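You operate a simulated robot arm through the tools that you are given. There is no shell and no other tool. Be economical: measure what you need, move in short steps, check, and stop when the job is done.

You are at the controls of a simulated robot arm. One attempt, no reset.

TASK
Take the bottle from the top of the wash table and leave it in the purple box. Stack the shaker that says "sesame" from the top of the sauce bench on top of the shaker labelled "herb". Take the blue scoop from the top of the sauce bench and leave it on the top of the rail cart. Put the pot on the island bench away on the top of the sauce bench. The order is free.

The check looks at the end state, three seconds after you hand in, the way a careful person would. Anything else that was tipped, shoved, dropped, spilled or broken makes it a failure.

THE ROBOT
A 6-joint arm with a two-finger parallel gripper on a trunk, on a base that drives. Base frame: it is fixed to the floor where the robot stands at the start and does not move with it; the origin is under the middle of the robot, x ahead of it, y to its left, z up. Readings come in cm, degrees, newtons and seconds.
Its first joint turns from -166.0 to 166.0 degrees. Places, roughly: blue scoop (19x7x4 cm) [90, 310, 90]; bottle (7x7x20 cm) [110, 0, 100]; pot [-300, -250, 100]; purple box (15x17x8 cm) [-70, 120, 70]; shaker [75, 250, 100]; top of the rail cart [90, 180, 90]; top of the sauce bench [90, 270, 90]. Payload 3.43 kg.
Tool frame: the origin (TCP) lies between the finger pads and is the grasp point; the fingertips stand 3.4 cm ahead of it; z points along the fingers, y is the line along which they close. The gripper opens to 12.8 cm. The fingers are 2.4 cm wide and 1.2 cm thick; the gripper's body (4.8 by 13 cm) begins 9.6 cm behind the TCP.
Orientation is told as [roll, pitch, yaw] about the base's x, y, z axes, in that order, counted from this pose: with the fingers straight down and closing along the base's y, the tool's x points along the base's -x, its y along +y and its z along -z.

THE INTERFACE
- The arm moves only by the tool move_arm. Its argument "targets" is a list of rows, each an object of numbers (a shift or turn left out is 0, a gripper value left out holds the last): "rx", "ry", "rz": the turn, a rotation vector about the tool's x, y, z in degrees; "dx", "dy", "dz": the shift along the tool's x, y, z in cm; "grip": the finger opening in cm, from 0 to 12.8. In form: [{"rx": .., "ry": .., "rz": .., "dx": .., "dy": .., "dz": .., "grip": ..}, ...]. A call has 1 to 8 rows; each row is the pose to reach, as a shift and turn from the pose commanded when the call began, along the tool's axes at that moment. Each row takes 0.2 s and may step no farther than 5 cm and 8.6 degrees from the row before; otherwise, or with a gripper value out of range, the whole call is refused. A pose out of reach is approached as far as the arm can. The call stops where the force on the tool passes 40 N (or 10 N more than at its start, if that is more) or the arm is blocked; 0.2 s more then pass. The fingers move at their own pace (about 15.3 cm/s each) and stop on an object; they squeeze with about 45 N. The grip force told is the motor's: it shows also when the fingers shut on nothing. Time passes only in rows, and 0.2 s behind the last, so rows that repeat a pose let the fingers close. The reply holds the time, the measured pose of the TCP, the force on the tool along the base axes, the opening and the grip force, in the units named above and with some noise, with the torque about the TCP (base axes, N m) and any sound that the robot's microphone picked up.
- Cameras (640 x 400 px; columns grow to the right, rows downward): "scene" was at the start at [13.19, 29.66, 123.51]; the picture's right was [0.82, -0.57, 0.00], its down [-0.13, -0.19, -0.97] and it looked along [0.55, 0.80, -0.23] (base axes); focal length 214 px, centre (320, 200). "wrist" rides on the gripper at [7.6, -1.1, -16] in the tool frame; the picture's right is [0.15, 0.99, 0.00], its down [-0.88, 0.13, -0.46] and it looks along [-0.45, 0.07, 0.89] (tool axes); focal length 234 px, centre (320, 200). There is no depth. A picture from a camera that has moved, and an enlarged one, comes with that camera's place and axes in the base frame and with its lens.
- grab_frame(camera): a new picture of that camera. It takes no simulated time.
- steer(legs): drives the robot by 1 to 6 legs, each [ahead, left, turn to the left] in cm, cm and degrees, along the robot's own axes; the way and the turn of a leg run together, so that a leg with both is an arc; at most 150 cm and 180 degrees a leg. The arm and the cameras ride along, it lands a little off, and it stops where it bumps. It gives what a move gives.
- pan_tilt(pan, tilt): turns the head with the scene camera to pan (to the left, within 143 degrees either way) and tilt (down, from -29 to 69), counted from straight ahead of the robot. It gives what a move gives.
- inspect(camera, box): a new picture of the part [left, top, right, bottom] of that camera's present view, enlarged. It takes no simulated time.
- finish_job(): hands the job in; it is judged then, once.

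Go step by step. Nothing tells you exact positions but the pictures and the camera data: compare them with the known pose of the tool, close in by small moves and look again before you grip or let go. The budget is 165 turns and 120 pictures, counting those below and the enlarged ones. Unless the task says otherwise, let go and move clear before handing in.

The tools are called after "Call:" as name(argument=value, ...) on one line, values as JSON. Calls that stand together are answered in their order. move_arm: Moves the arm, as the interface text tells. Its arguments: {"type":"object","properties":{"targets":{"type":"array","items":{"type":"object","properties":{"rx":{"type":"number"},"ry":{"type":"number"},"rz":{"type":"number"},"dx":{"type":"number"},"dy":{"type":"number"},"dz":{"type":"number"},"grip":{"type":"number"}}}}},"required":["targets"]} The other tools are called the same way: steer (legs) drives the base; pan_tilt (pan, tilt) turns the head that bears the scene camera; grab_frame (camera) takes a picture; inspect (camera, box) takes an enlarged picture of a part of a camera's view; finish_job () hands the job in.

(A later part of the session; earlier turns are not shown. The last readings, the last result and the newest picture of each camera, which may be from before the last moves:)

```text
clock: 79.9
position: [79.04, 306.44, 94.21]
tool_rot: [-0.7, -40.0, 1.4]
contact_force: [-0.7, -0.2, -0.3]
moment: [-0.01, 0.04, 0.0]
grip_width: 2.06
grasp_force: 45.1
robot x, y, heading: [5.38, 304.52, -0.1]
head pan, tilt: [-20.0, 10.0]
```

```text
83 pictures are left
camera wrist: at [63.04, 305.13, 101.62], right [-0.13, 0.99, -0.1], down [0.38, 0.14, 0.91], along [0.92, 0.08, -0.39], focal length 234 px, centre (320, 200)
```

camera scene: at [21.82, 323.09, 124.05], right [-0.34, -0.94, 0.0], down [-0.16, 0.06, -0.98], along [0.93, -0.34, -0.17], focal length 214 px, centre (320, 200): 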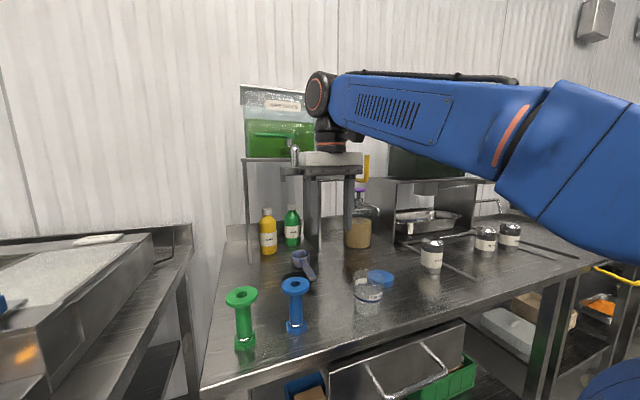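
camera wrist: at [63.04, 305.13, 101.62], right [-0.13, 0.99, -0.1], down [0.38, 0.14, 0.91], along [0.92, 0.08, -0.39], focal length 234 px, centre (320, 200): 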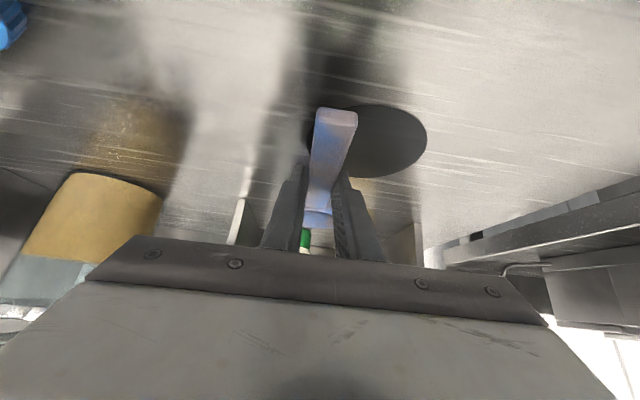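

Scoop handle gripped (2.06 cm). Lift and pull back.

Call:
move_arm(targets=[{"dx": -3.2, "dz": -3.8}, {"dx": -5, "dz": -7.5}, {"dx": -5, "dz": -12.2}, {"dx": -3.5, "dz": -16.6}, {"dx": -0.7, "dz": -20.3}, {"dx": 2.7, "dz": -23.2}])

Call:
grab_frame(camera="scene")

```text
clock: 81.3
position: [62.1, 306.45, 110.26]
tool_rot: [-0.7, -39.9, 1.4]
contact_force: [1.6, -0.1, -1.1]
moment: [0.0, 0.05, -0.02]
grip_width: 2.07
grasp_force: 45.0
robot x, y, heading: [5.32, 304.21, 0.1]
head pan, tilt: [-20.0, 10.0]
```

```text
82 pictures are left
camera scene: at [21.84, 323.11, 124.05], right [-0.34, -0.94, 0.0], down [-0.16, 0.06, -0.98], along [0.93, -0.34, -0.17], focal length 214 px, centre (320, 200)
```

scene: 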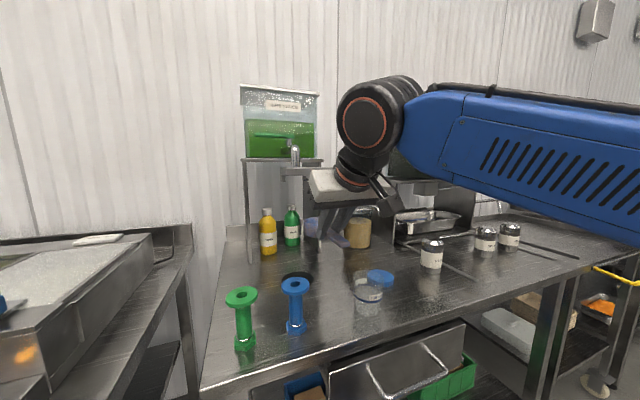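

Scoop lifted cleanly. Back off and drive right to the rail cart.

Call:
steer(legs=[[-28, 0, 0], [0, -115, 0]])

Call:
pan_tilt(pan=-10, tilt=25)

Call:
grab_frame(camera="scene")

Call:
grab_frame(camera="wrist")

```text
clock: 88.7
position: [32.56, 189.41, 110.24]
tool_rot: [-0.8, -40.0, 0.1]
contact_force: [0.8, 0.0, -0.7]
moment: [0.02, 0.02, -0.01]
grip_width: 2.09
grasp_force: 44.9
robot x, y, heading: [-24.08, 188.93, -1.3]
head pan, tilt: [-20.0, 10.0]
```

```text
clock: 89.5
position: [32.59, 189.43, 110.42]
tool_rot: [-0.7, -40.1, -0.1]
contact_force: [-0.7, -0.6, -0.6]
moment: [-0.03, 0.07, -0.02]
grip_width: 2.08
grasp_force: 44.4
robot x, y, heading: [-24.39, 188.54, -1.4]
head pan, tilt: [-10.0, 25.0]
```

```text
81 pictures are left
camera scene: at [-6.9, 208.75, 121.63], right [-0.2, -0.98, 0.0], down [-0.41, 0.08, -0.91], along [0.89, -0.18, -0.42], focal length 214 px, centre (320, 200)
```

scene: 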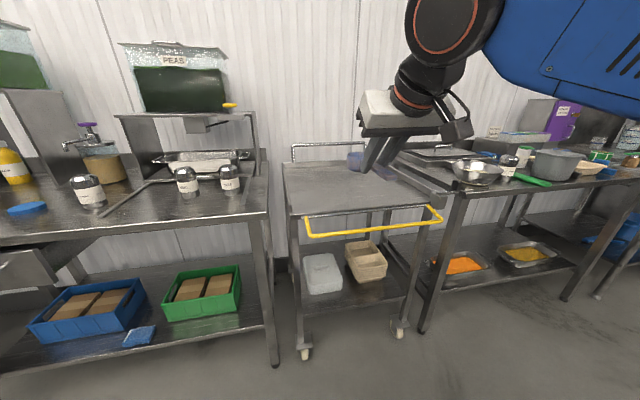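

```text
80 pictures are left
camera wrist: at [16.48, 188.56, 117.71], right [-0.1, 0.99, -0.1], down [0.38, 0.14, 0.91], along [0.92, 0.06, -0.39], focal length 234 px, centre (320, 200)
```

wrist: 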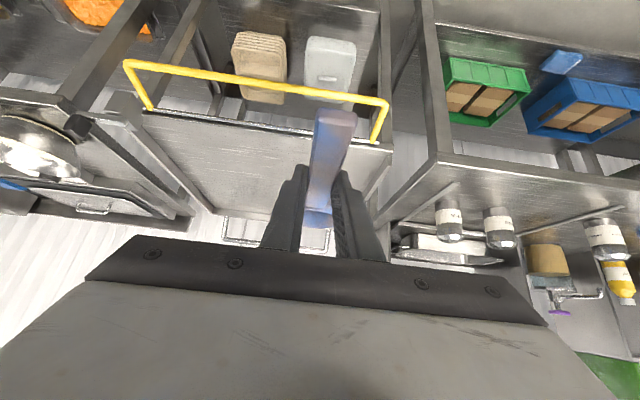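

The cart's top is empty (x≈52–112, y≈160–205). I drive forward, extend, then lower the scoop.

Call:
steer(legs=[[20, -3, 1.3]])

Call:
move_arm(targets=[{"dx": -3.4, "dz": 2.9}, {"dx": -6.9, "dz": 5.8}, {"dx": -10.3, "dz": 8.7}, {"dx": -13.8, "dz": 11.6}, {"dx": -17.2, "dz": 14.4}, {"dx": -19, "dz": 17.8}, {"dx": -16.5, "dz": 21}])

Call:
grab_frame(camera="scene")

Call:
grab_frame(camera="wrist")

```text
clock: 91.1
position: [52.55, 187.62, 110.38]
tool_rot: [-0.7, -40.1, 1.4]
contact_force: [0.6, 0.0, 0.0]
moment: [-0.01, 0.06, 0.0]
grip_width: 2.08
grasp_force: 44.6
robot x, y, heading: [-4.17, 185.89, 0.1]
head pan, tilt: [-10.0, 25.0]
```

```text
clock: 92.7
position: [78.86, 187.91, 104.83]
tool_rot: [-0.8, -40.1, 1.4]
contact_force: [-0.1, -0.5, -1.0]
moment: [-0.04, 0.04, -0.04]
grip_width: 2.09
grasp_force: 45.0
robot x, y, heading: [-4.22, 185.66, 0.1]
head pan, tilt: [-10.0, 25.0]
```

```text
79 pictures are left
camera scene: at [12.66, 206.02, 121.62], right [-0.17, -0.98, 0.0], down [-0.42, 0.07, -0.91], along [0.89, -0.16, -0.42], focal length 214 px, centre (320, 200)
```

scene: 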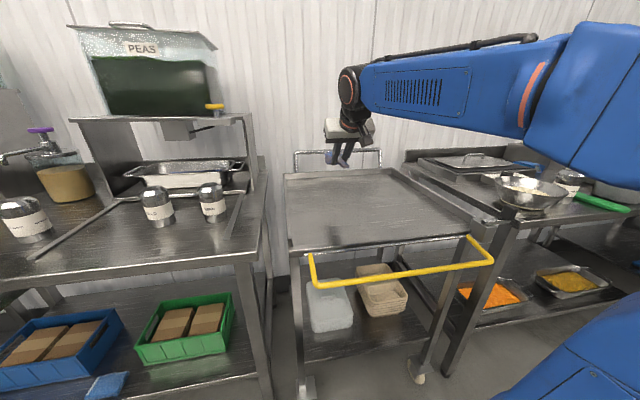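

```text
78 pictures are left
camera wrist: at [62.72, 186.67, 112.18], right [-0.13, 0.99, -0.1], down [0.38, 0.14, 0.91], along [0.92, 0.08, -0.39], focal length 234 px, centre (320, 200)
```

wrist: 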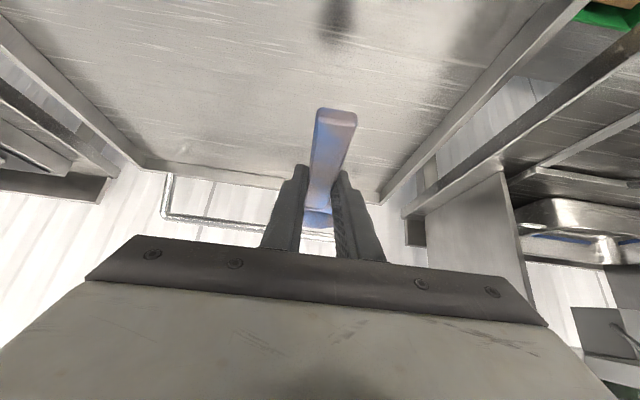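

Call:
move_arm(targets=[{"dx": 2.6, "dz": 3.06}, {"dx": 5.1, "dz": 6.1}, {"dx": 5.1, "dz": 6.1}])

Call:
inspect(camera="scene", box=[270, 80, 430, 240])

```text
clock: 93.5
position: [78.73, 188.11, 96.76]
tool_rot: [-0.7, -40.0, 1.4]
contact_force: [0.1, -0.7, 0.0]
moment: [-0.01, 0.07, 0.0]
grip_width: 2.08
grasp_force: 45.2
robot x, y, heading: [-3.99, 185.24, -0.3]
head pan, tilt: [-10.0, 25.0]
```

```text
2.50 times, centred on (350, 160) of scene
camera zoom: at [12.68, 206.02, 121.62], right [-0.17, -0.98, 0.0], down [-0.42, 0.07, -0.91], along [0.89, -0.16, -0.42], focal length 536 px, centre (245, 300)
```

zoom: 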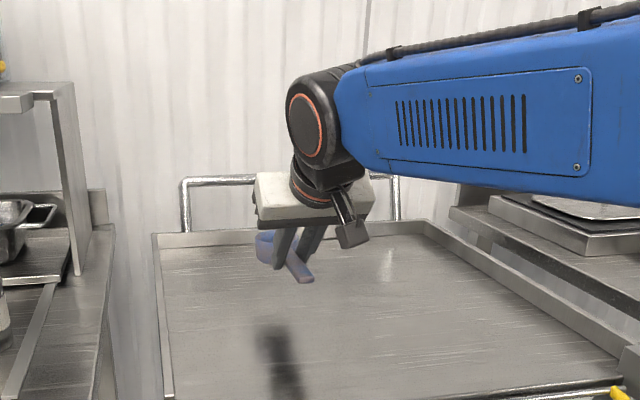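

Call:
move_arm(targets=[{"dx": 0.64, "dz": 0.77}, {"dx": 1.0, "dz": 1.2}, {"dx": 1.3, "dz": 1.53}, {"dx": 1.6, "dz": 1.9}, {"dx": 1.9, "dz": 2.3}, {"dx": 2.2, "dz": 2.7}, {"dx": 2.5, "dz": 3.0}, {"dx": 2.8, "dz": 3.4}])

Call:
inspect(camera="scene", box=[270, 80, 430, 240])

```text
clock: 95.3
position: [78.77, 187.85, 92.6]
tool_rot: [-0.7, -40.0, 1.4]
contact_force: [-0.7, 0.2, 0.2]
moment: [-0.03, 0.05, 0.01]
grip_width: 2.09
grasp_force: 45.2
robot x, y, heading: [-4.18, 185.87, 0.1]
head pan, tilt: [-10.0, 25.0]
```

```text
2.50 times, centred on (350, 160) of scene
camera zoom: at [12.68, 206.02, 121.62], right [-0.17, -0.98, 0.0], down [-0.42, 0.07, -0.91], along [0.89, -0.16, -0.42], focal length 536 px, centre (245, 300)
```

zoom: 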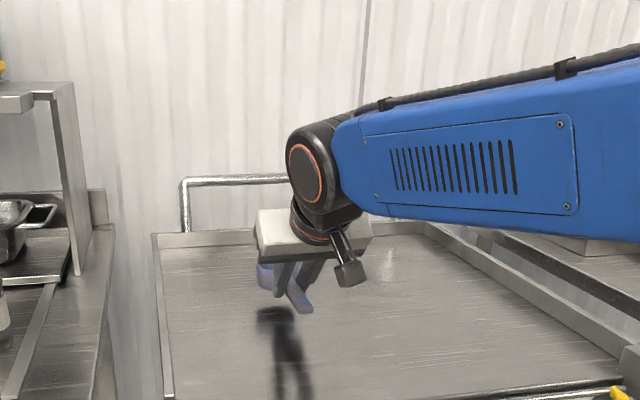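

Call:
move_arm(targets=[{"dx": 0.4, "dz": 0.5}, {"dx": 0.8, "dz": 1.0}, {"dx": 1.2, "dz": 1.5}, {"dx": 1.6, "dz": 1.9}, {"dx": 1.9, "dz": 2.3}, {"dx": 2.2, "dz": 2.7}, {"dx": 2.5, "dz": 3.0}, {"dx": 2.8, "dz": 3.4}])

Call:
inspect(camera="scene", box=[270, 80, 430, 240])

```text
clock: 96.9
position: [78.82, 187.99, 89.41]
tool_rot: [-0.6, -40.5, 1.1]
contact_force: [2.8, -0.3, 7.0]
moment: [0.08, -0.24, -0.05]
grip_width: 2.09
grasp_force: 44.8
robot x, y, heading: [-4.44, 185.57, 0.2]
head pan, tilt: [-10.0, 25.0]
stopped in row 7: the force on the tool passed its limit at 45 N (the readings are from after the stop); the commanded pose is now the measured one
```

```text
2.50 times, centred on (350, 160) of scene
camera zoom: at [12.64, 206.02, 121.62], right [-0.17, -0.98, 0.0], down [-0.42, 0.07, -0.91], along [0.89, -0.16, -0.42], focal length 536 px, centre (245, 300)
```

zoom: 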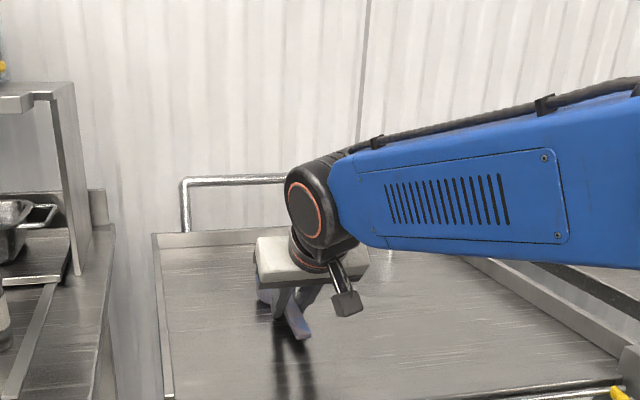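

Contact at z≈89.4: the scoop rests on the cart. Release and withdraw along the fingers.

Call:
move_arm(targets=[{"grip": 4}, {"grip": 6}, {"grip": 6}, {"dz": -4, "dx": -1}, {"dz": -8, "dx": -2}, {"dz": -12, "dx": -3}, {"dz": -16, "dx": -4}, {"dz": -20, "dx": -5}])

Call:
grab_frame(camera="scene")

Call:
grab_frame(camera="wrist")

```text
clock: 98.7
position: [69.47, 188.18, 107.68]
tool_rot: [-0.5, -40.4, 1.4]
contact_force: [0.3, -0.3, -0.6]
moment: [-0.06, 0.02, -0.01]
grip_width: 5.98
grasp_force: 0.0
robot x, y, heading: [-4.21, 185.59, -0.1]
head pan, tilt: [-10.0, 25.0]
```

```text
74 pictures are left
camera scene: at [12.68, 206.03, 121.62], right [-0.17, -0.98, 0.0], down [-0.42, 0.07, -0.91], along [0.89, -0.16, -0.42], focal length 214 px, centre (320, 200)
```

scene: 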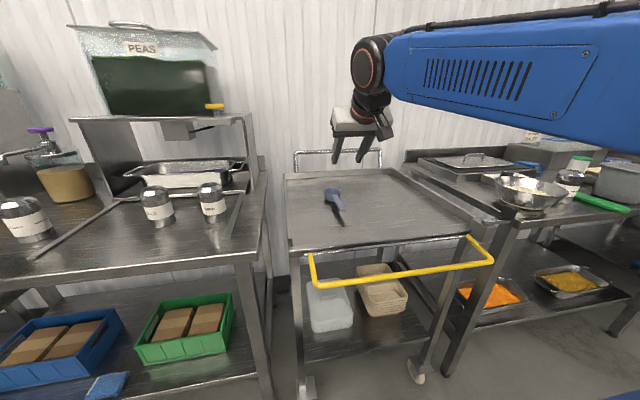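

```text
73 pictures are left
camera wrist: at [53.42, 186.85, 115.08], right [-0.13, 0.99, -0.1], down [0.37, 0.14, 0.92], along [0.92, 0.08, -0.39], focal length 234 px, centre (320, 200)
```

wrist: 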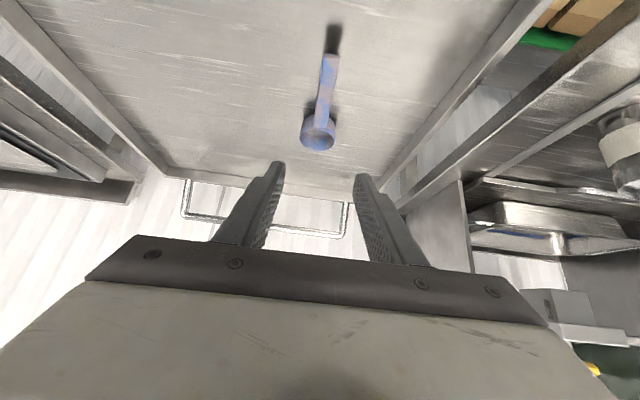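

Scoop is on the cart. Now inspect the shakers' labels.

Call:
inspect(camera="scene", box=[0, 150, 270, 260])

```text
2.37 times, centred on (135, 205) of scene
camera zoom: at [12.68, 206.03, 121.62], right [-0.17, -0.98, 0.0], down [-0.42, 0.07, -0.91], along [0.89, -0.16, -0.42], focal length 508 px, centre (758, 188)
```

zoom: 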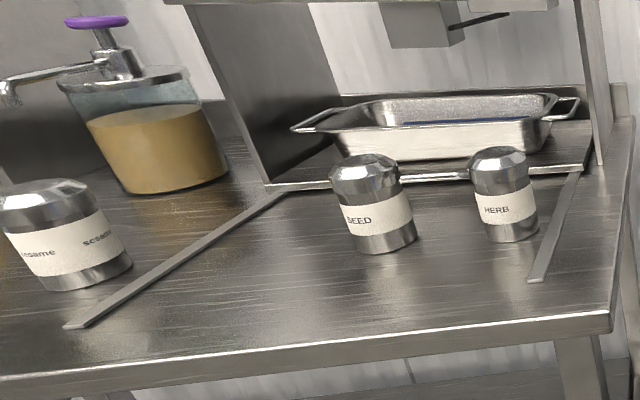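

HERB ≈(72.5, 226.5), sesame ≈(71, 269). I drive to stand between them (y≈248), so that both are in reach without driving, and set the hand tilt to 20°.

Call:
steer(legs=[[-15, 0, 0], [0, 62, 0], [14, 0, 0]])

Call:
move_arm(targets=[{"ry": 7, "grip": 9}, {"ry": 14}, {"ry": 20.4}])

Call:
pan_tilt(pan=-15, tilt=25)

Call:
grab_frame(camera="scene")

Call:
grab_frame(camera="wrist")

```text
clock: 104.1
position: [67.86, 251.72, 107.87]
tool_rot: [-0.5, -40.4, 1.6]
contact_force: [0.5, 0.1, -0.9]
moment: [0.01, 0.02, 0.01]
grip_width: 5.98
grasp_force: 0.0
robot x, y, heading: [-5.71, 248.56, 0.2]
head pan, tilt: [-10.0, 25.0]
```

```text
clock: 104.9
position: [67.9, 251.74, 107.89]
tool_rot: [-0.4, -20.0, 1.4]
contact_force: [-0.8, -0.1, 1.5]
moment: [0.03, -0.01, 0.0]
grip_width: 8.99
grasp_force: 0.1
robot x, y, heading: [-5.6, 248.76, 0.4]
head pan, tilt: [-10.0, 25.0]
```

```text
clock: 105.5
position: [67.91, 251.6, 107.9]
tool_rot: [-0.4, -20.0, 1.4]
contact_force: [0.1, -0.5, -0.3]
moment: [0.01, 0.03, 0.02]
grip_width: 8.99
grasp_force: 0.2
robot x, y, heading: [-5.54, 248.78, 0.4]
head pan, tilt: [-15.0, 25.0]
```

```text
71 pictures are left
camera scene: at [10.79, 268.41, 121.62], right [-0.25, -0.97, 0.0], down [-0.41, 0.11, -0.91], along [0.88, -0.23, -0.42], focal length 214 px, centre (320, 200)
```

scene: 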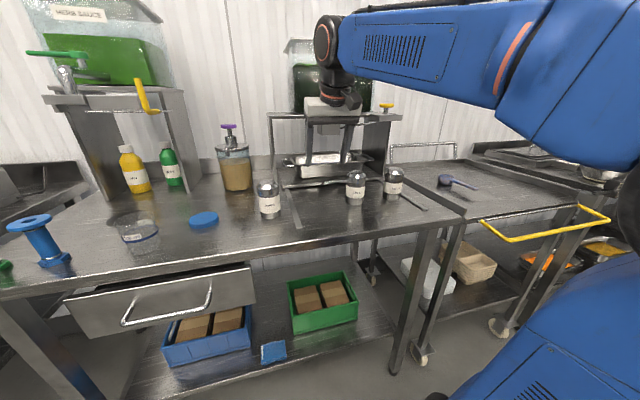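

```text
70 pictures are left
camera wrist: at [55.35, 250.36, 120.24], right [-0.16, 0.99, -0.06], down [0.67, 0.15, 0.73], along [0.73, 0.08, -0.68], focal length 234 px, centre (320, 200)
```

wrist: 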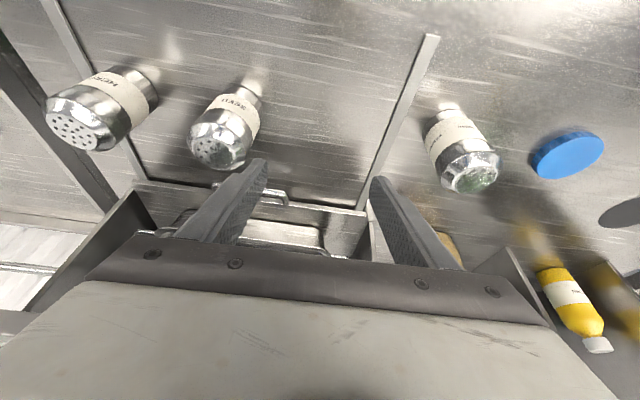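

Call:
inspect(camera="scene", box=[240, 150, 420, 240])

```text
3.56 times, centred on (330, 195) of scene
camera zoom: at [10.79, 268.41, 121.62], right [-0.25, -0.97, 0.0], down [-0.41, 0.11, -0.91], along [0.88, -0.23, -0.42], focal length 763 px, centre (284, 218)
```

zoom: 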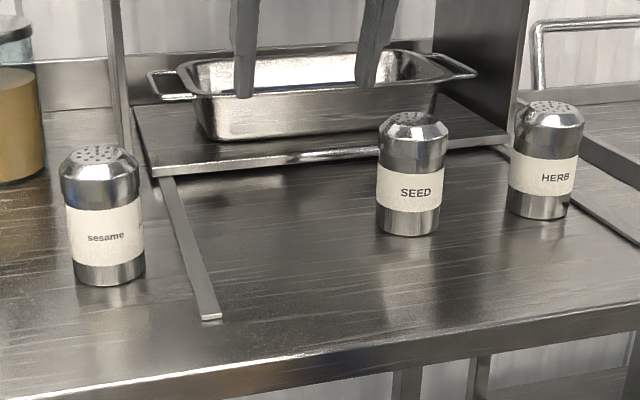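

Sesame at (69.6, 268.3), HERB at (72.1, 226.4), tops z≈100.5. Move above sesame and check.

Call:
move_arm(targets=[{"dx": -0.5, "dy": 4.2, "dz": 0.2}, {"dx": -1, "dy": 8.4, "dz": 0.4}, {"dx": -1.5, "dy": 12.5, "dz": 0.6}, {"dx": -2, "dy": 16.6, "dz": 0.7}])

Call:
grab_frame(camera="wrist")

Call:
inspect(camera="scene", box=[180, 90, 340, 230])

```text
clock: 106.5
position: [69.46, 267.98, 107.95]
tool_rot: [-0.4, -20.0, 1.3]
contact_force: [-0.7, -0.2, 0.3]
moment: [0.0, -0.06, -0.02]
grip_width: 8.99
grasp_force: 0.1
robot x, y, heading: [-5.63, 248.93, 0.3]
head pan, tilt: [-15.0, 25.0]
```

```text
68 pictures are left
camera wrist: at [56.93, 266.83, 120.18], right [-0.16, 0.99, -0.06], down [0.67, 0.15, 0.73], along [0.73, 0.08, -0.68], focal length 234 px, centre (320, 200)
```

wrist: 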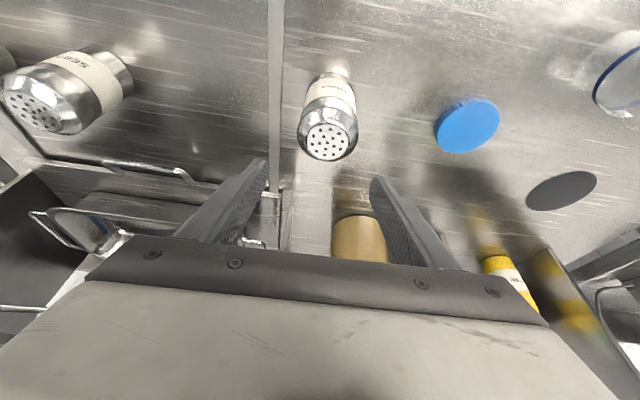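

```text
2.86 times, centred on (260, 160) of scene
camera zoom: at [10.78, 268.38, 121.62], right [-0.25, -0.97, 0.0], down [-0.41, 0.11, -0.91], along [0.88, -0.23, -0.42], focal length 613 px, centre (491, 314)
```

zoom: 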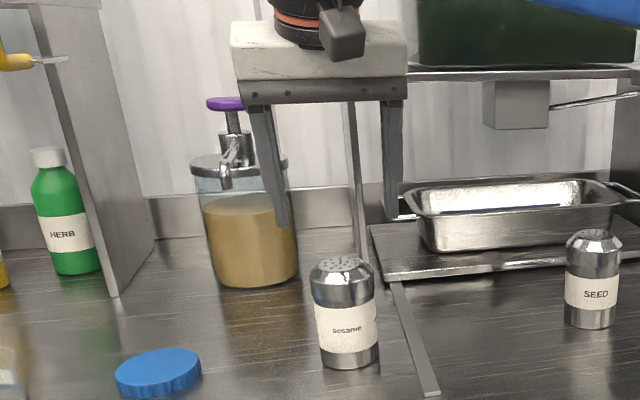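

Call:
move_arm(targets=[{"dx": 1.25, "dy": 0.4, "dz": 3.8}, {"dx": 2.6, "dy": 0.4, "dz": 7.6}, {"dx": 3.9, "dy": 0.4, "dz": 11.3}, {"dx": 3.9, "dy": 0.4, "dz": 11.3}])

Call:
inspect(camera="scene", box=[200, 120, 340, 230])

Call:
grab_frame(camera="wrist")

```text
clock: 107.5
position: [69.8, 268.63, 95.91]
tool_rot: [-0.3, -20.0, 1.4]
contact_force: [0.3, 0.1, -0.6]
moment: [0.0, 0.0, 0.0]
grip_width: 9.01
grasp_force: 0.0
robot x, y, heading: [-6.23, 248.84, 0.3]
head pan, tilt: [-15.0, 25.0]
```

```text
3.64 times, centred on (270, 175) of scene
camera zoom: at [10.79, 268.41, 121.62], right [-0.25, -0.97, 0.0], down [-0.41, 0.11, -0.91], along [0.88, -0.23, -0.42], focal length 780 px, centre (502, 291)
```

zoom: 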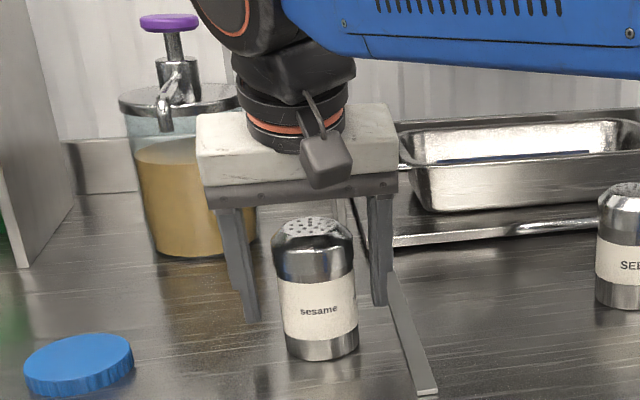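

```text
65 pictures are left
camera wrist: at [57.2, 267.29, 108.26], right [-0.16, 0.99, -0.06], down [0.67, 0.15, 0.73], along [0.73, 0.08, -0.68], focal length 234 px, centre (320, 200)
```

wrist: 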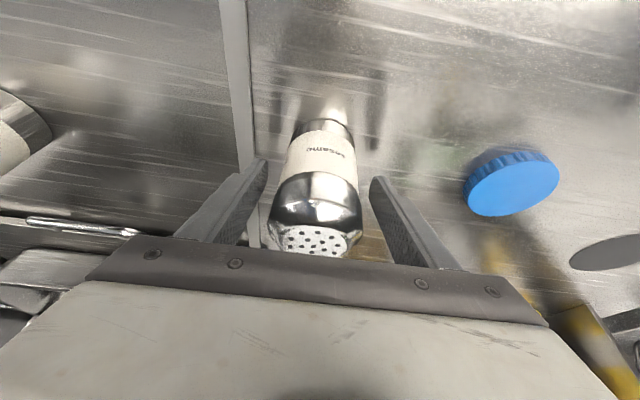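

Call:
move_arm(targets=[{"grip": 6.5}, {"grip": 4.5}, {"grip": 4.5}, {"grip": 4.5}])

Call:
grab_frame(camera="wrist")

```text
clock: 108.5
position: [69.74, 268.61, 95.96]
tool_rot: [-0.4, -20.0, 1.4]
contact_force: [-0.2, 0.3, -0.2]
moment: [-0.03, 0.0, 0.01]
grip_width: 5.8
grasp_force: 44.5
robot x, y, heading: [-6.1, 248.68, 0.5]
head pan, tilt: [-15.0, 25.0]
```

```text
64 pictures are left
camera wrist: at [57.2, 267.29, 108.29], right [-0.16, 0.99, -0.06], down [0.67, 0.15, 0.73], along [0.73, 0.08, -0.68], focal length 234 px, centre (320, 200)
```

wrist: 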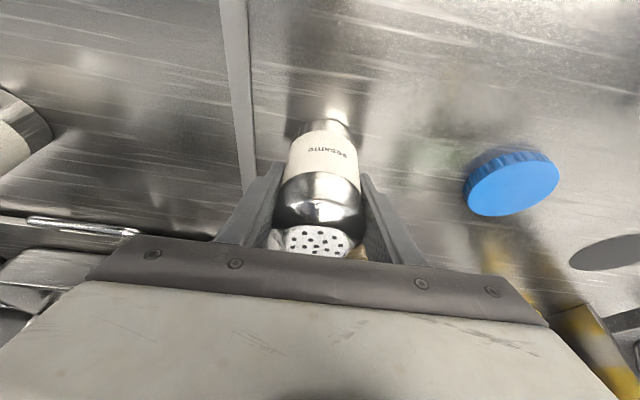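

Sesame gripped. Lift 15 cm, then move sideways toward HERB.

Call:
move_arm(targets=[{"dx": -1.6, "dz": -4.5}, {"dx": -3.3, "dz": -9.1}, {"dx": -5.1, "dz": -13.8}, {"dx": -5.2, "dz": -13.9, "dy": -4.8}, {"dx": -5.4, "dz": -13.8, "dy": -9.6}, {"dx": -5.6, "dz": -13.7, "dy": -14.4}, {"dx": -5.9, "dz": -13.7, "dy": -19.2}, {"dx": -6.1, "dz": -13.6, "dy": -24}])

Call:
move_arm(targets=[{"dx": -0.2, "dz": 0.1, "dy": -4.6}, {"dx": -0.4, "dz": 0.1, "dy": -9.2}, {"dx": -0.6, "dz": 0.2, "dy": -13.8}, {"dx": -0.8, "dz": 0.2, "dy": -18.2}])

Call:
grab_frame(camera="wrist")

Call:
inspect(camera="scene", box=[300, 90, 460, 230])

```text
refused: row 3 steps farther than a row can; nothing moved
```

```text
clock: 109.5
position: [71.12, 250.24, 95.91]
tool_rot: [-0.4, -20.0, 1.6]
contact_force: [0.3, -0.3, 0.5]
moment: [-0.02, 0.03, -0.02]
grip_width: 5.78
grasp_force: 45.6
robot x, y, heading: [-5.95, 248.81, 0.3]
head pan, tilt: [-15.0, 25.0]
```

```text
63 pictures are left
camera wrist: at [58.46, 248.9, 108.37], right [-0.16, 0.99, -0.06], down [0.67, 0.15, 0.73], along [0.73, 0.08, -0.68], focal length 234 px, centre (320, 200)
```

wrist: 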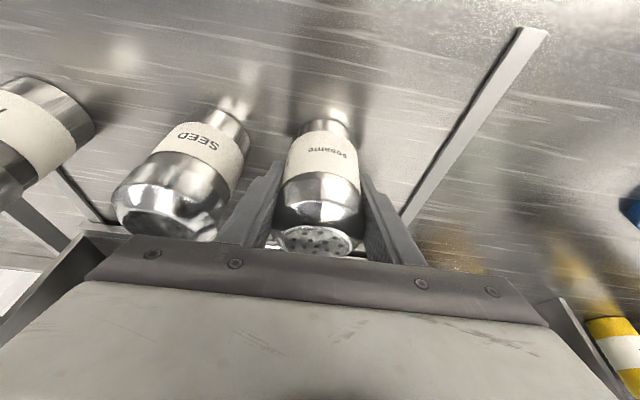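

```text
2.86 times, centred on (380, 160) of scene
camera zoom: at [10.79, 268.42, 121.62], right [-0.25, -0.97, 0.0], down [-0.41, 0.11, -0.91], along [0.88, -0.23, -0.42], focal length 613 px, centre (149, 314)
```

zoom: 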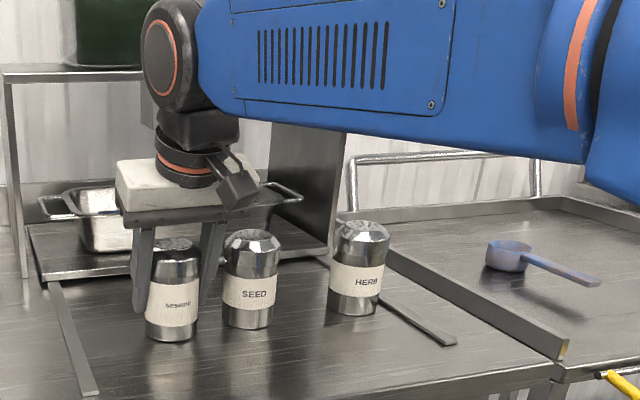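

A row was refused and the second call slid the gripped shaker along the bench instead; nothing else was touched (SEED is untouched, 2–3 cm away). Now I lift straight up, carefully.

Call:
move_arm(targets=[{"dx": -1.5, "dz": -4.2}, {"dx": -3, "dz": -8.4}, {"dx": -4.5, "dz": -12.5}, {"dx": -5.1, "dz": -14.1}])

Call:
grab_frame(camera="wrist")

Call:
inspect(camera="scene", box=[280, 90, 440, 230])

```text
clock: 110.5
position: [71.12, 250.45, 111.03]
tool_rot: [-0.4, -20.0, 1.4]
contact_force: [1.6, 0.3, -1.6]
moment: [0.0, -0.03, -0.01]
grip_width: 5.79
grasp_force: 45.0
robot x, y, heading: [-6.32, 248.57, 0.5]
head pan, tilt: [-15.0, 25.0]
```

```text
61 pictures are left
camera wrist: at [58.6, 249.11, 123.36], right [-0.16, 0.99, -0.06], down [0.67, 0.15, 0.73], along [0.73, 0.08, -0.68], focal length 234 px, centre (320, 200)
```

wrist: 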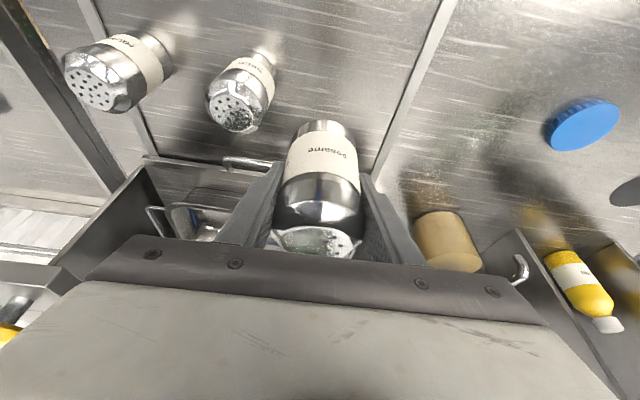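

```text
2.86 times, centred on (360, 160) of scene
camera zoom: at [10.8, 268.4, 121.62], right [-0.25, -0.97, 0.0], down [-0.41, 0.11, -0.91], along [0.88, -0.23, -0.42], focal length 613 px, centre (206, 314)
```

zoom: 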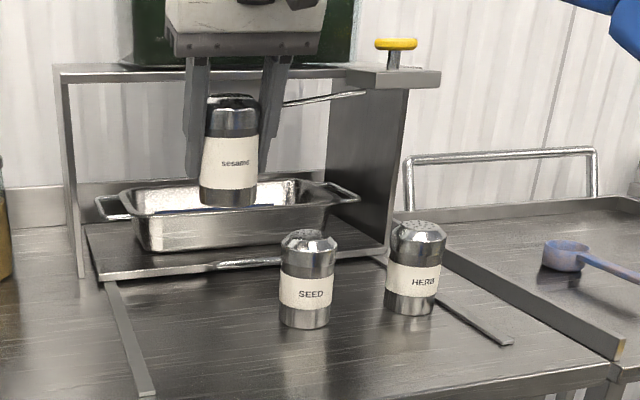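

Call:
move_arm(targets=[{"dx": -0.1, "dy": -4.8}, {"dx": -0.2, "dy": -9.6, "dz": 0.1}, {"dx": -0.3, "dy": -14.4, "dz": 0.1}, {"dx": -0.5, "dy": -19.2, "dz": 0.2}, {"dx": -0.6, "dy": -24, "dz": 0.2}])

Call:
grab_frame(camera="wrist")

Call:
inspect(camera="scene", box=[310, 90, 470, 230])

```text
clock: 111.7
position: [72.38, 226.39, 111.18]
tool_rot: [-0.4, -20.1, 1.5]
contact_force: [0.1, 0.0, -1.2]
moment: [-0.02, -0.02, 0.0]
grip_width: 5.8
grasp_force: 44.9
robot x, y, heading: [-5.62, 248.2, 0.5]
head pan, tilt: [-15.0, 25.0]
```

```text
59 pictures are left
camera wrist: at [59.78, 225.13, 123.56], right [-0.16, 0.99, -0.06], down [0.67, 0.15, 0.73], along [0.73, 0.08, -0.68], focal length 234 px, centre (320, 200)
```

wrist: 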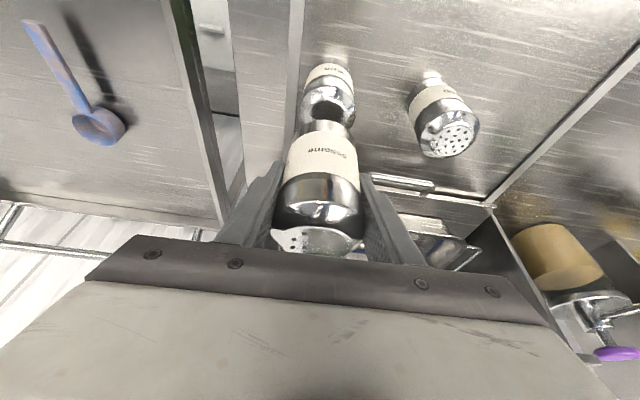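

```text
2.86 times, centred on (390, 160) of scene
camera zoom: at [10.76, 268.43, 121.62], right [-0.25, -0.97, 0.0], down [-0.41, 0.11, -0.91], along [0.88, -0.23, -0.42], focal length 613 px, centre (120, 314)
```

zoom: 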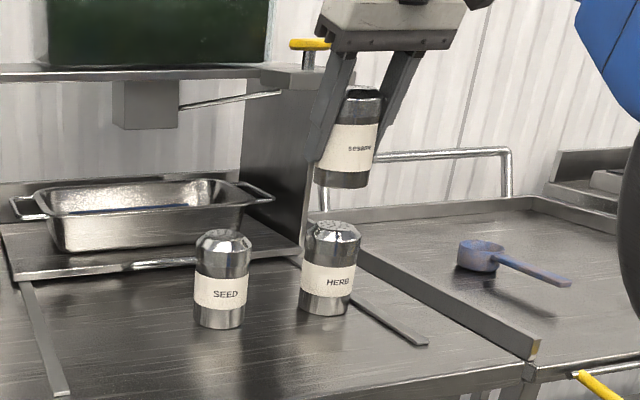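

Sesame is above HERB, off by ≈0.3 cm in y. I correct this and descend to just above HERB.

Call:
move_arm(targets=[{"dy": 0.3, "dx": 0.35, "dz": 1.0}, {"dy": 0.3, "dx": 0.7, "dz": 2.0}, {"dy": 0.3, "dx": 1.05, "dz": 3.0}, {"dy": 0.3, "dx": 1.2, "dz": 3.4}])

Call:
grab_frame(camera="wrist")

Call:
inspect(camera="scene", box=[350, 110, 450, 210])

```text
clock: 112.7
position: [72.28, 226.73, 107.62]
tool_rot: [-0.4, -20.0, 1.4]
contact_force: [0.0, 0.3, -1.7]
moment: [0.0, -0.01, -0.03]
grip_width: 5.75
grasp_force: 45.3
robot x, y, heading: [-5.89, 248.77, 0.6]
head pan, tilt: [-15.0, 25.0]
```

```text
57 pictures are left
camera wrist: at [59.66, 225.47, 119.93], right [-0.16, 0.99, -0.06], down [0.67, 0.15, 0.73], along [0.73, 0.08, -0.68], focal length 234 px, centre (320, 200)
```

wrist: 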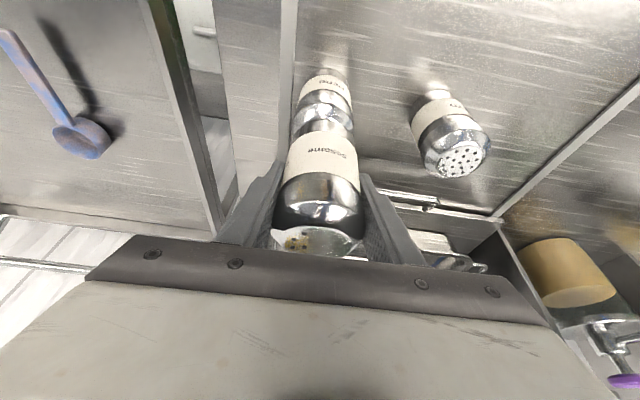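

```text
4.00 times, centred on (400, 160) of scene
camera zoom: at [10.79, 268.4, 121.62], right [-0.25, -0.97, 0.0], down [-0.41, 0.11, -0.91], along [0.88, -0.23, -0.42], focal length 858 px, centre (0, 360)
```

zoom: 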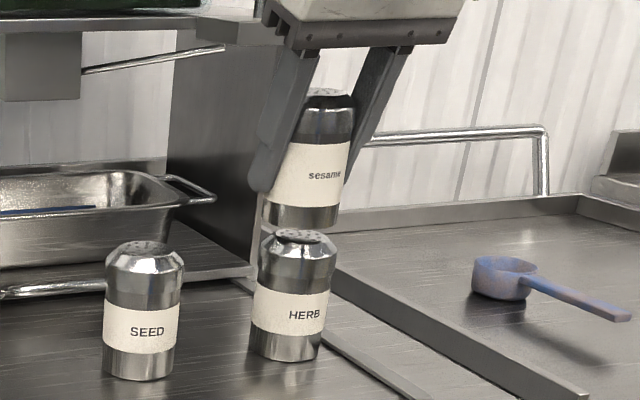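

Both views say sesame is now ≈0.4 cm too far in +y. I correct, then lower in fine steps.

Call:
move_arm(targets=[{"dy": -0.35, "dx": 0.1, "dz": 0.3}, {"dy": -0.35, "dx": 0.17, "dz": 0.47}, {"dy": -0.35, "dx": 0.24, "dz": 0.66}, {"dy": -0.35, "dx": 0.31, "dz": 0.85}, {"dy": -0.35, "dx": 0.38, "dz": 1.03}, {"dy": -0.35, "dx": 0.44, "dz": 1.22}])

Call:
inspect(camera="scene", box=[350, 110, 450, 210])

```text
clock: 114.1
position: [72.14, 226.48, 106.35]
tool_rot: [-0.3, -20.1, 1.4]
contact_force: [1.6, 0.8, 12.2]
moment: [0.37, -0.08, -0.07]
grip_width: 5.79
grasp_force: 45.3
robot x, y, heading: [-5.69, 248.35, 0.4]
head pan, tilt: [-15.0, 25.0]
```

```text
4.00 times, centred on (400, 160) of scene
camera zoom: at [10.75, 268.42, 121.62], right [-0.25, -0.97, 0.0], down [-0.41, 0.11, -0.91], along [0.88, -0.23, -0.42], focal length 858 px, centre (0, 360)
```

zoom: 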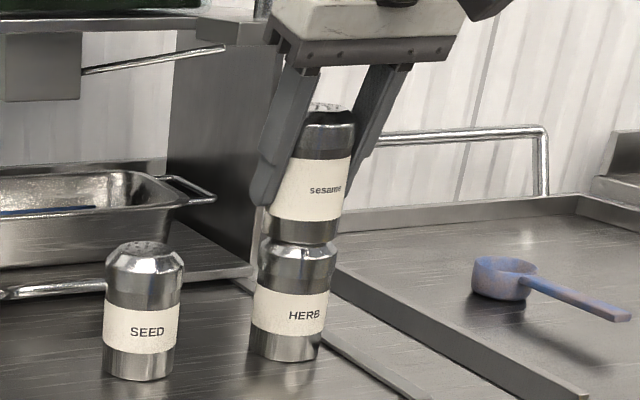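

Stacked with 12 N contact and well aligned. Release slowly and look.

Call:
move_arm(targets=[{"dx": -0.05, "dz": -0.15}, {"dx": -0.05, "dz": -0.15, "grip": 6.2}, {"dx": -0.05, "dz": -0.15, "grip": 6.8}, {"dx": -0.05, "dz": -0.15, "grip": 7.6}, {"dx": -0.05, "dz": -0.15, "grip": 8.4}, {"dx": -0.05, "dz": -0.15, "grip": 9}])

Call:
inspect(camera="scene", box=[350, 110, 450, 210])

Call:
grab_frame(camera="wrist")

```text
clock: 115.5
position: [72.16, 226.5, 106.45]
tool_rot: [-0.4, -20.1, 1.4]
contact_force: [-0.4, 0.4, -0.9]
moment: [0.01, 0.02, 0.02]
grip_width: 9.01
grasp_force: 0.0
robot x, y, heading: [-5.73, 249.02, 0.5]
head pan, tilt: [-15.0, 25.0]
```

```text
4.00 times, centred on (400, 160) of scene
camera zoom: at [10.79, 268.4, 121.62], right [-0.25, -0.97, 0.0], down [-0.41, 0.11, -0.91], along [0.88, -0.23, -0.42], focal length 858 px, centre (0, 360)
```

zoom: 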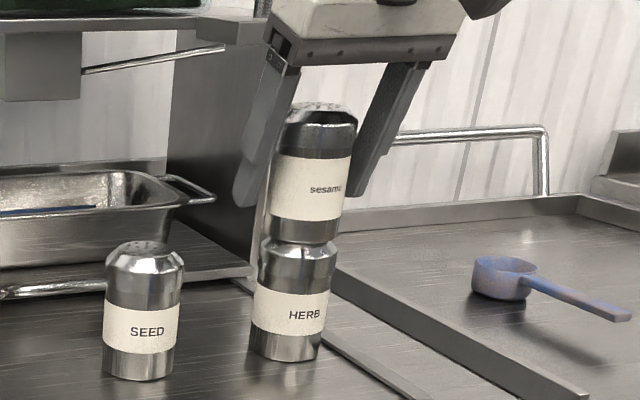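

```text
53 pictures are left
camera wrist: at [59.72, 225.16, 118.81], right [-0.16, 0.99, -0.06], down [0.67, 0.15, 0.73], along [0.73, 0.08, -0.68], focal length 234 px, centre (320, 200)
```

wrist: 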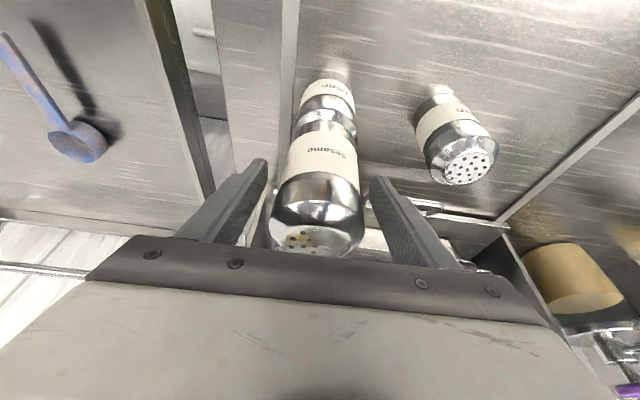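

Sesame stands on HERB. I withdraw straight back (fingers slide past on both sides).

Call:
move_arm(targets=[{"dx": 3.6, "dz": -1.6}, {"dx": 7.2, "dz": -3.4}, {"dx": 10.8, "dz": -5.1}, {"dx": 14.4, "dz": -6.9}])

Call:
grab_frame(camera="scene")

```text
clock: 116.5
position: [56.63, 226.15, 107.98]
tool_rot: [-0.5, -19.9, 1.4]
contact_force: [0.1, -0.7, -0.4]
moment: [-0.02, 0.01, -0.04]
grip_width: 9.02
grasp_force: 0.0
robot x, y, heading: [-6.14, 249.0, 0.4]
head pan, tilt: [-15.0, 25.0]
```

```text
52 pictures are left
camera scene: at [10.82, 268.38, 121.62], right [-0.25, -0.97, 0.0], down [-0.41, 0.11, -0.91], along [0.88, -0.23, -0.42], focal length 214 px, centre (320, 200)
```

scene: 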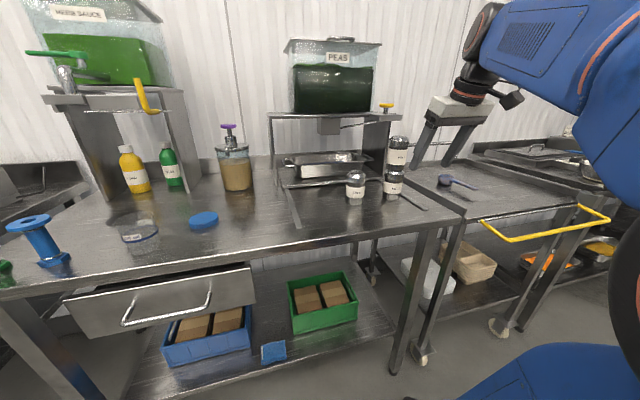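

All good. Now the pot: I back off, turn to face -y, and drive down the aisle (x≈-20, clear of the box shelf).

Call:
steer(legs=[[-16, 0, 0], [0, 0, -90], [150, 0, 0], [150, 0, 0]])

Call:
pan_tilt(pan=-50, tilt=15)

Call:
grab_frame(camera="scene")

```text
clock: 136.0
position: [-32.89, -118.38, 107.97]
tool_rot: [-0.4, -20.1, -87.2]
contact_force: [0.3, -0.3, -0.1]
moment: [0.02, 0.02, 0.0]
grip_width: 9.0
grasp_force: 0.1
robot x, y, heading: [-11.76, -55.16, -88.4]
head pan, tilt: [-15.0, 25.0]
```

```text
clock: 137.0
position: [-32.82, -118.39, 108.06]
tool_rot: [-0.4, -19.9, -87.3]
contact_force: [0.1, 0.0, -0.2]
moment: [0.02, 0.0, -0.01]
grip_width: 9.01
grasp_force: 0.1
robot x, y, heading: [-11.54, -55.48, -88.4]
head pan, tilt: [-50.0, 15.0]
```

```text
51 pictures are left
camera scene: at [3.43, -69.0, 123.24], right [-0.67, 0.75, 0.0], down [0.19, 0.17, -0.97], along [-0.72, -0.64, -0.26], focal length 214 px, centre (320, 200)
```

scene: 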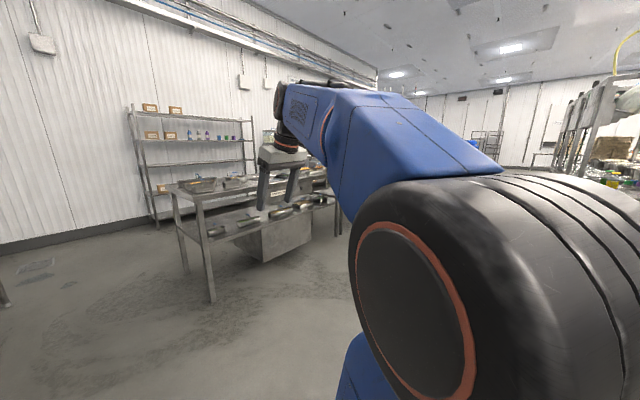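

A long bench lies ahead-right. I turn to face -x (the bench then is on my left) and look.

Call:
steer(legs=[[0, 0, -91.6], [60, 0, 0]])

Call:
pan_tilt(pan=30, tilt=12)

Call:
grab_frame(camera="scene")

```text
clock: 144.3
position: [-133.29, -31.93, 108.03]
tool_rot: [-0.3, -19.9, -179.2]
contact_force: [0.7, 0.3, -0.5]
moment: [-0.02, 0.01, -0.01]
grip_width: 9.0
grasp_force: 0.0
robot x, y, heading: [-70.69, -55.11, 180.1]
head pan, tilt: [-50.0, 15.0]
```

```text
clock: 145.8
position: [-133.33, -31.99, 108.12]
tool_rot: [-0.4, -20.1, -179.1]
contact_force: [-0.9, 0.7, -0.8]
moment: [-0.01, 0.01, 0.0]
grip_width: 9.01
grasp_force: 0.1
robot x, y, heading: [-70.66, -54.77, 179.9]
head pan, tilt: [30.0, 12.0]
```

```text
50 pictures are left
camera scene: at [-87.23, -81.8, 123.73], right [-0.5, 0.87, 0.0], down [0.18, 0.1, -0.98], along [-0.85, -0.49, -0.21], focal length 214 px, centre (320, 200)
```

scene: 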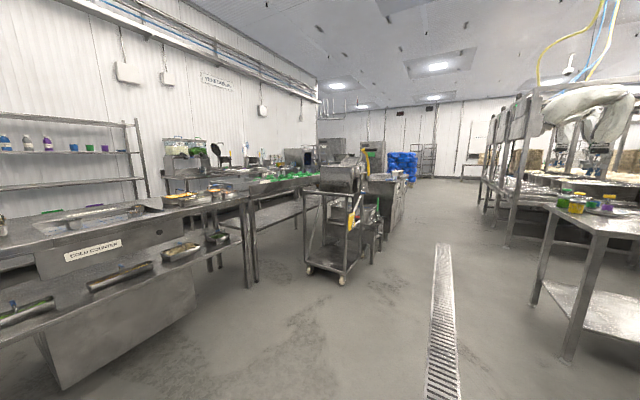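

Call:
inspect(camera="scene", box=[150, 120, 350, 220])

```text
3.20 times, centred on (250, 170) of scene
camera zoom: at [-87.23, -81.8, 123.73], right [-0.5, 0.87, 0.0], down [0.18, 0.1, -0.98], along [-0.85, -0.49, -0.21], focal length 686 px, centre (544, 296)
```

zoom: 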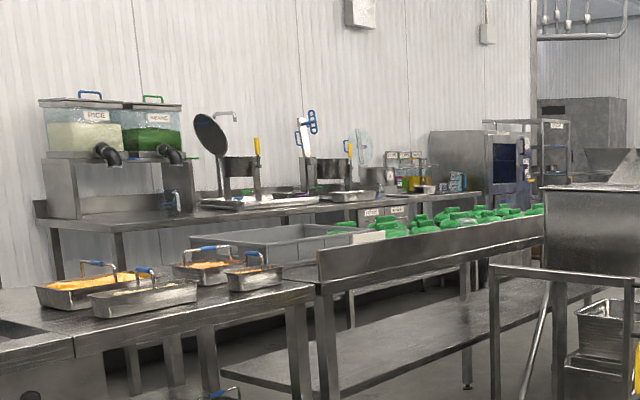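

Call:
steer(legs=[[120, 50, 0]])

Call:
pan_tilt(pan=45, tilt=18)

Call:
grab_frame(camera="scene")

```text
clock: 152.4
position: [-254.12, -83.6, 108.16]
tool_rot: [-0.5, -20.0, -178.6]
contact_force: [0.3, 0.4, 0.4]
moment: [-0.01, 0.01, 0.0]
grip_width: 9.01
grasp_force: 0.1
robot x, y, heading: [-191.49, -105.71, -179.3]
head pan, tilt: [30.0, 12.0]
```

```text
clock: 153.1
position: [-254.15, -83.69, 108.1]
tool_rot: [-0.4, -20.0, -178.4]
contact_force: [0.4, 0.3, -0.6]
moment: [0.0, 0.01, -0.03]
grip_width: 8.99
grasp_force: 0.1
robot x, y, heading: [-191.58, -106.25, -179.6]
head pan, tilt: [45.0, 18.0]
```

```text
48 pictures are left
camera scene: at [-206.08, -134.82, 122.76], right [-0.71, 0.7, 0.0], down [0.22, 0.22, -0.95], along [-0.67, -0.68, -0.31], focal length 214 px, centre (320, 200)
```

scene: 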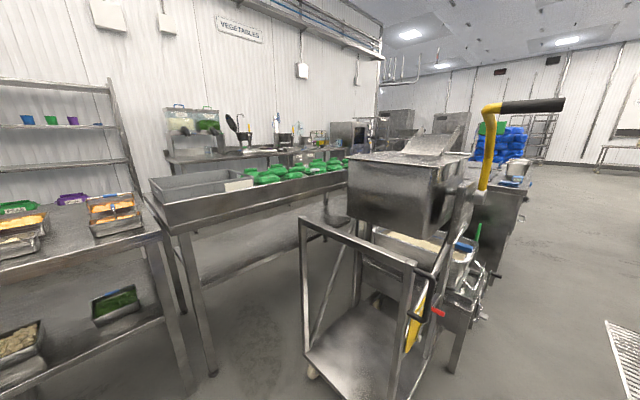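

Call:
inspect(camera="scene", box=[150, 100, 370, 220])

```text
2.91 times, centred on (260, 160) of scene
camera zoom: at [-206.08, -134.82, 122.76], right [-0.71, 0.7, 0.0], down [0.22, 0.22, -0.95], along [-0.67, -0.68, -0.31], focal length 624 px, centre (494, 316)
```

zoom: 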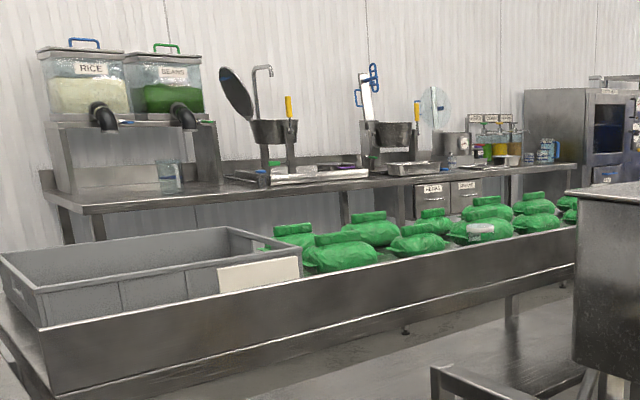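

Call:
inspect(camera="scene", box=[240, 145, 370, 205])

```text
4.92 times, centred on (305, 175) of scene
camera zoom: at [-206.08, -134.82, 122.76], right [-0.71, 0.7, 0.0], down [0.22, 0.22, -0.95], along [-0.67, -0.68, -0.31], focal length 1056 px, centre (394, 323)
```

zoom: 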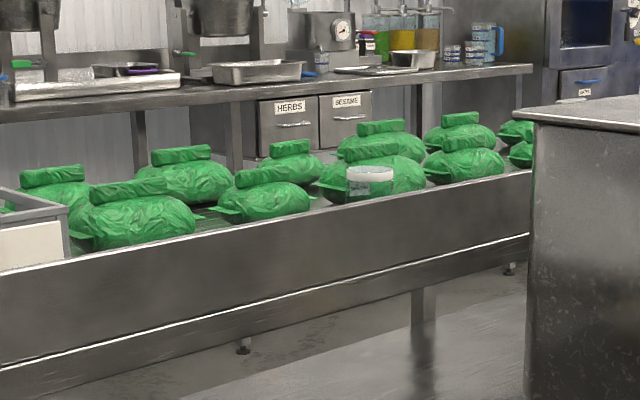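

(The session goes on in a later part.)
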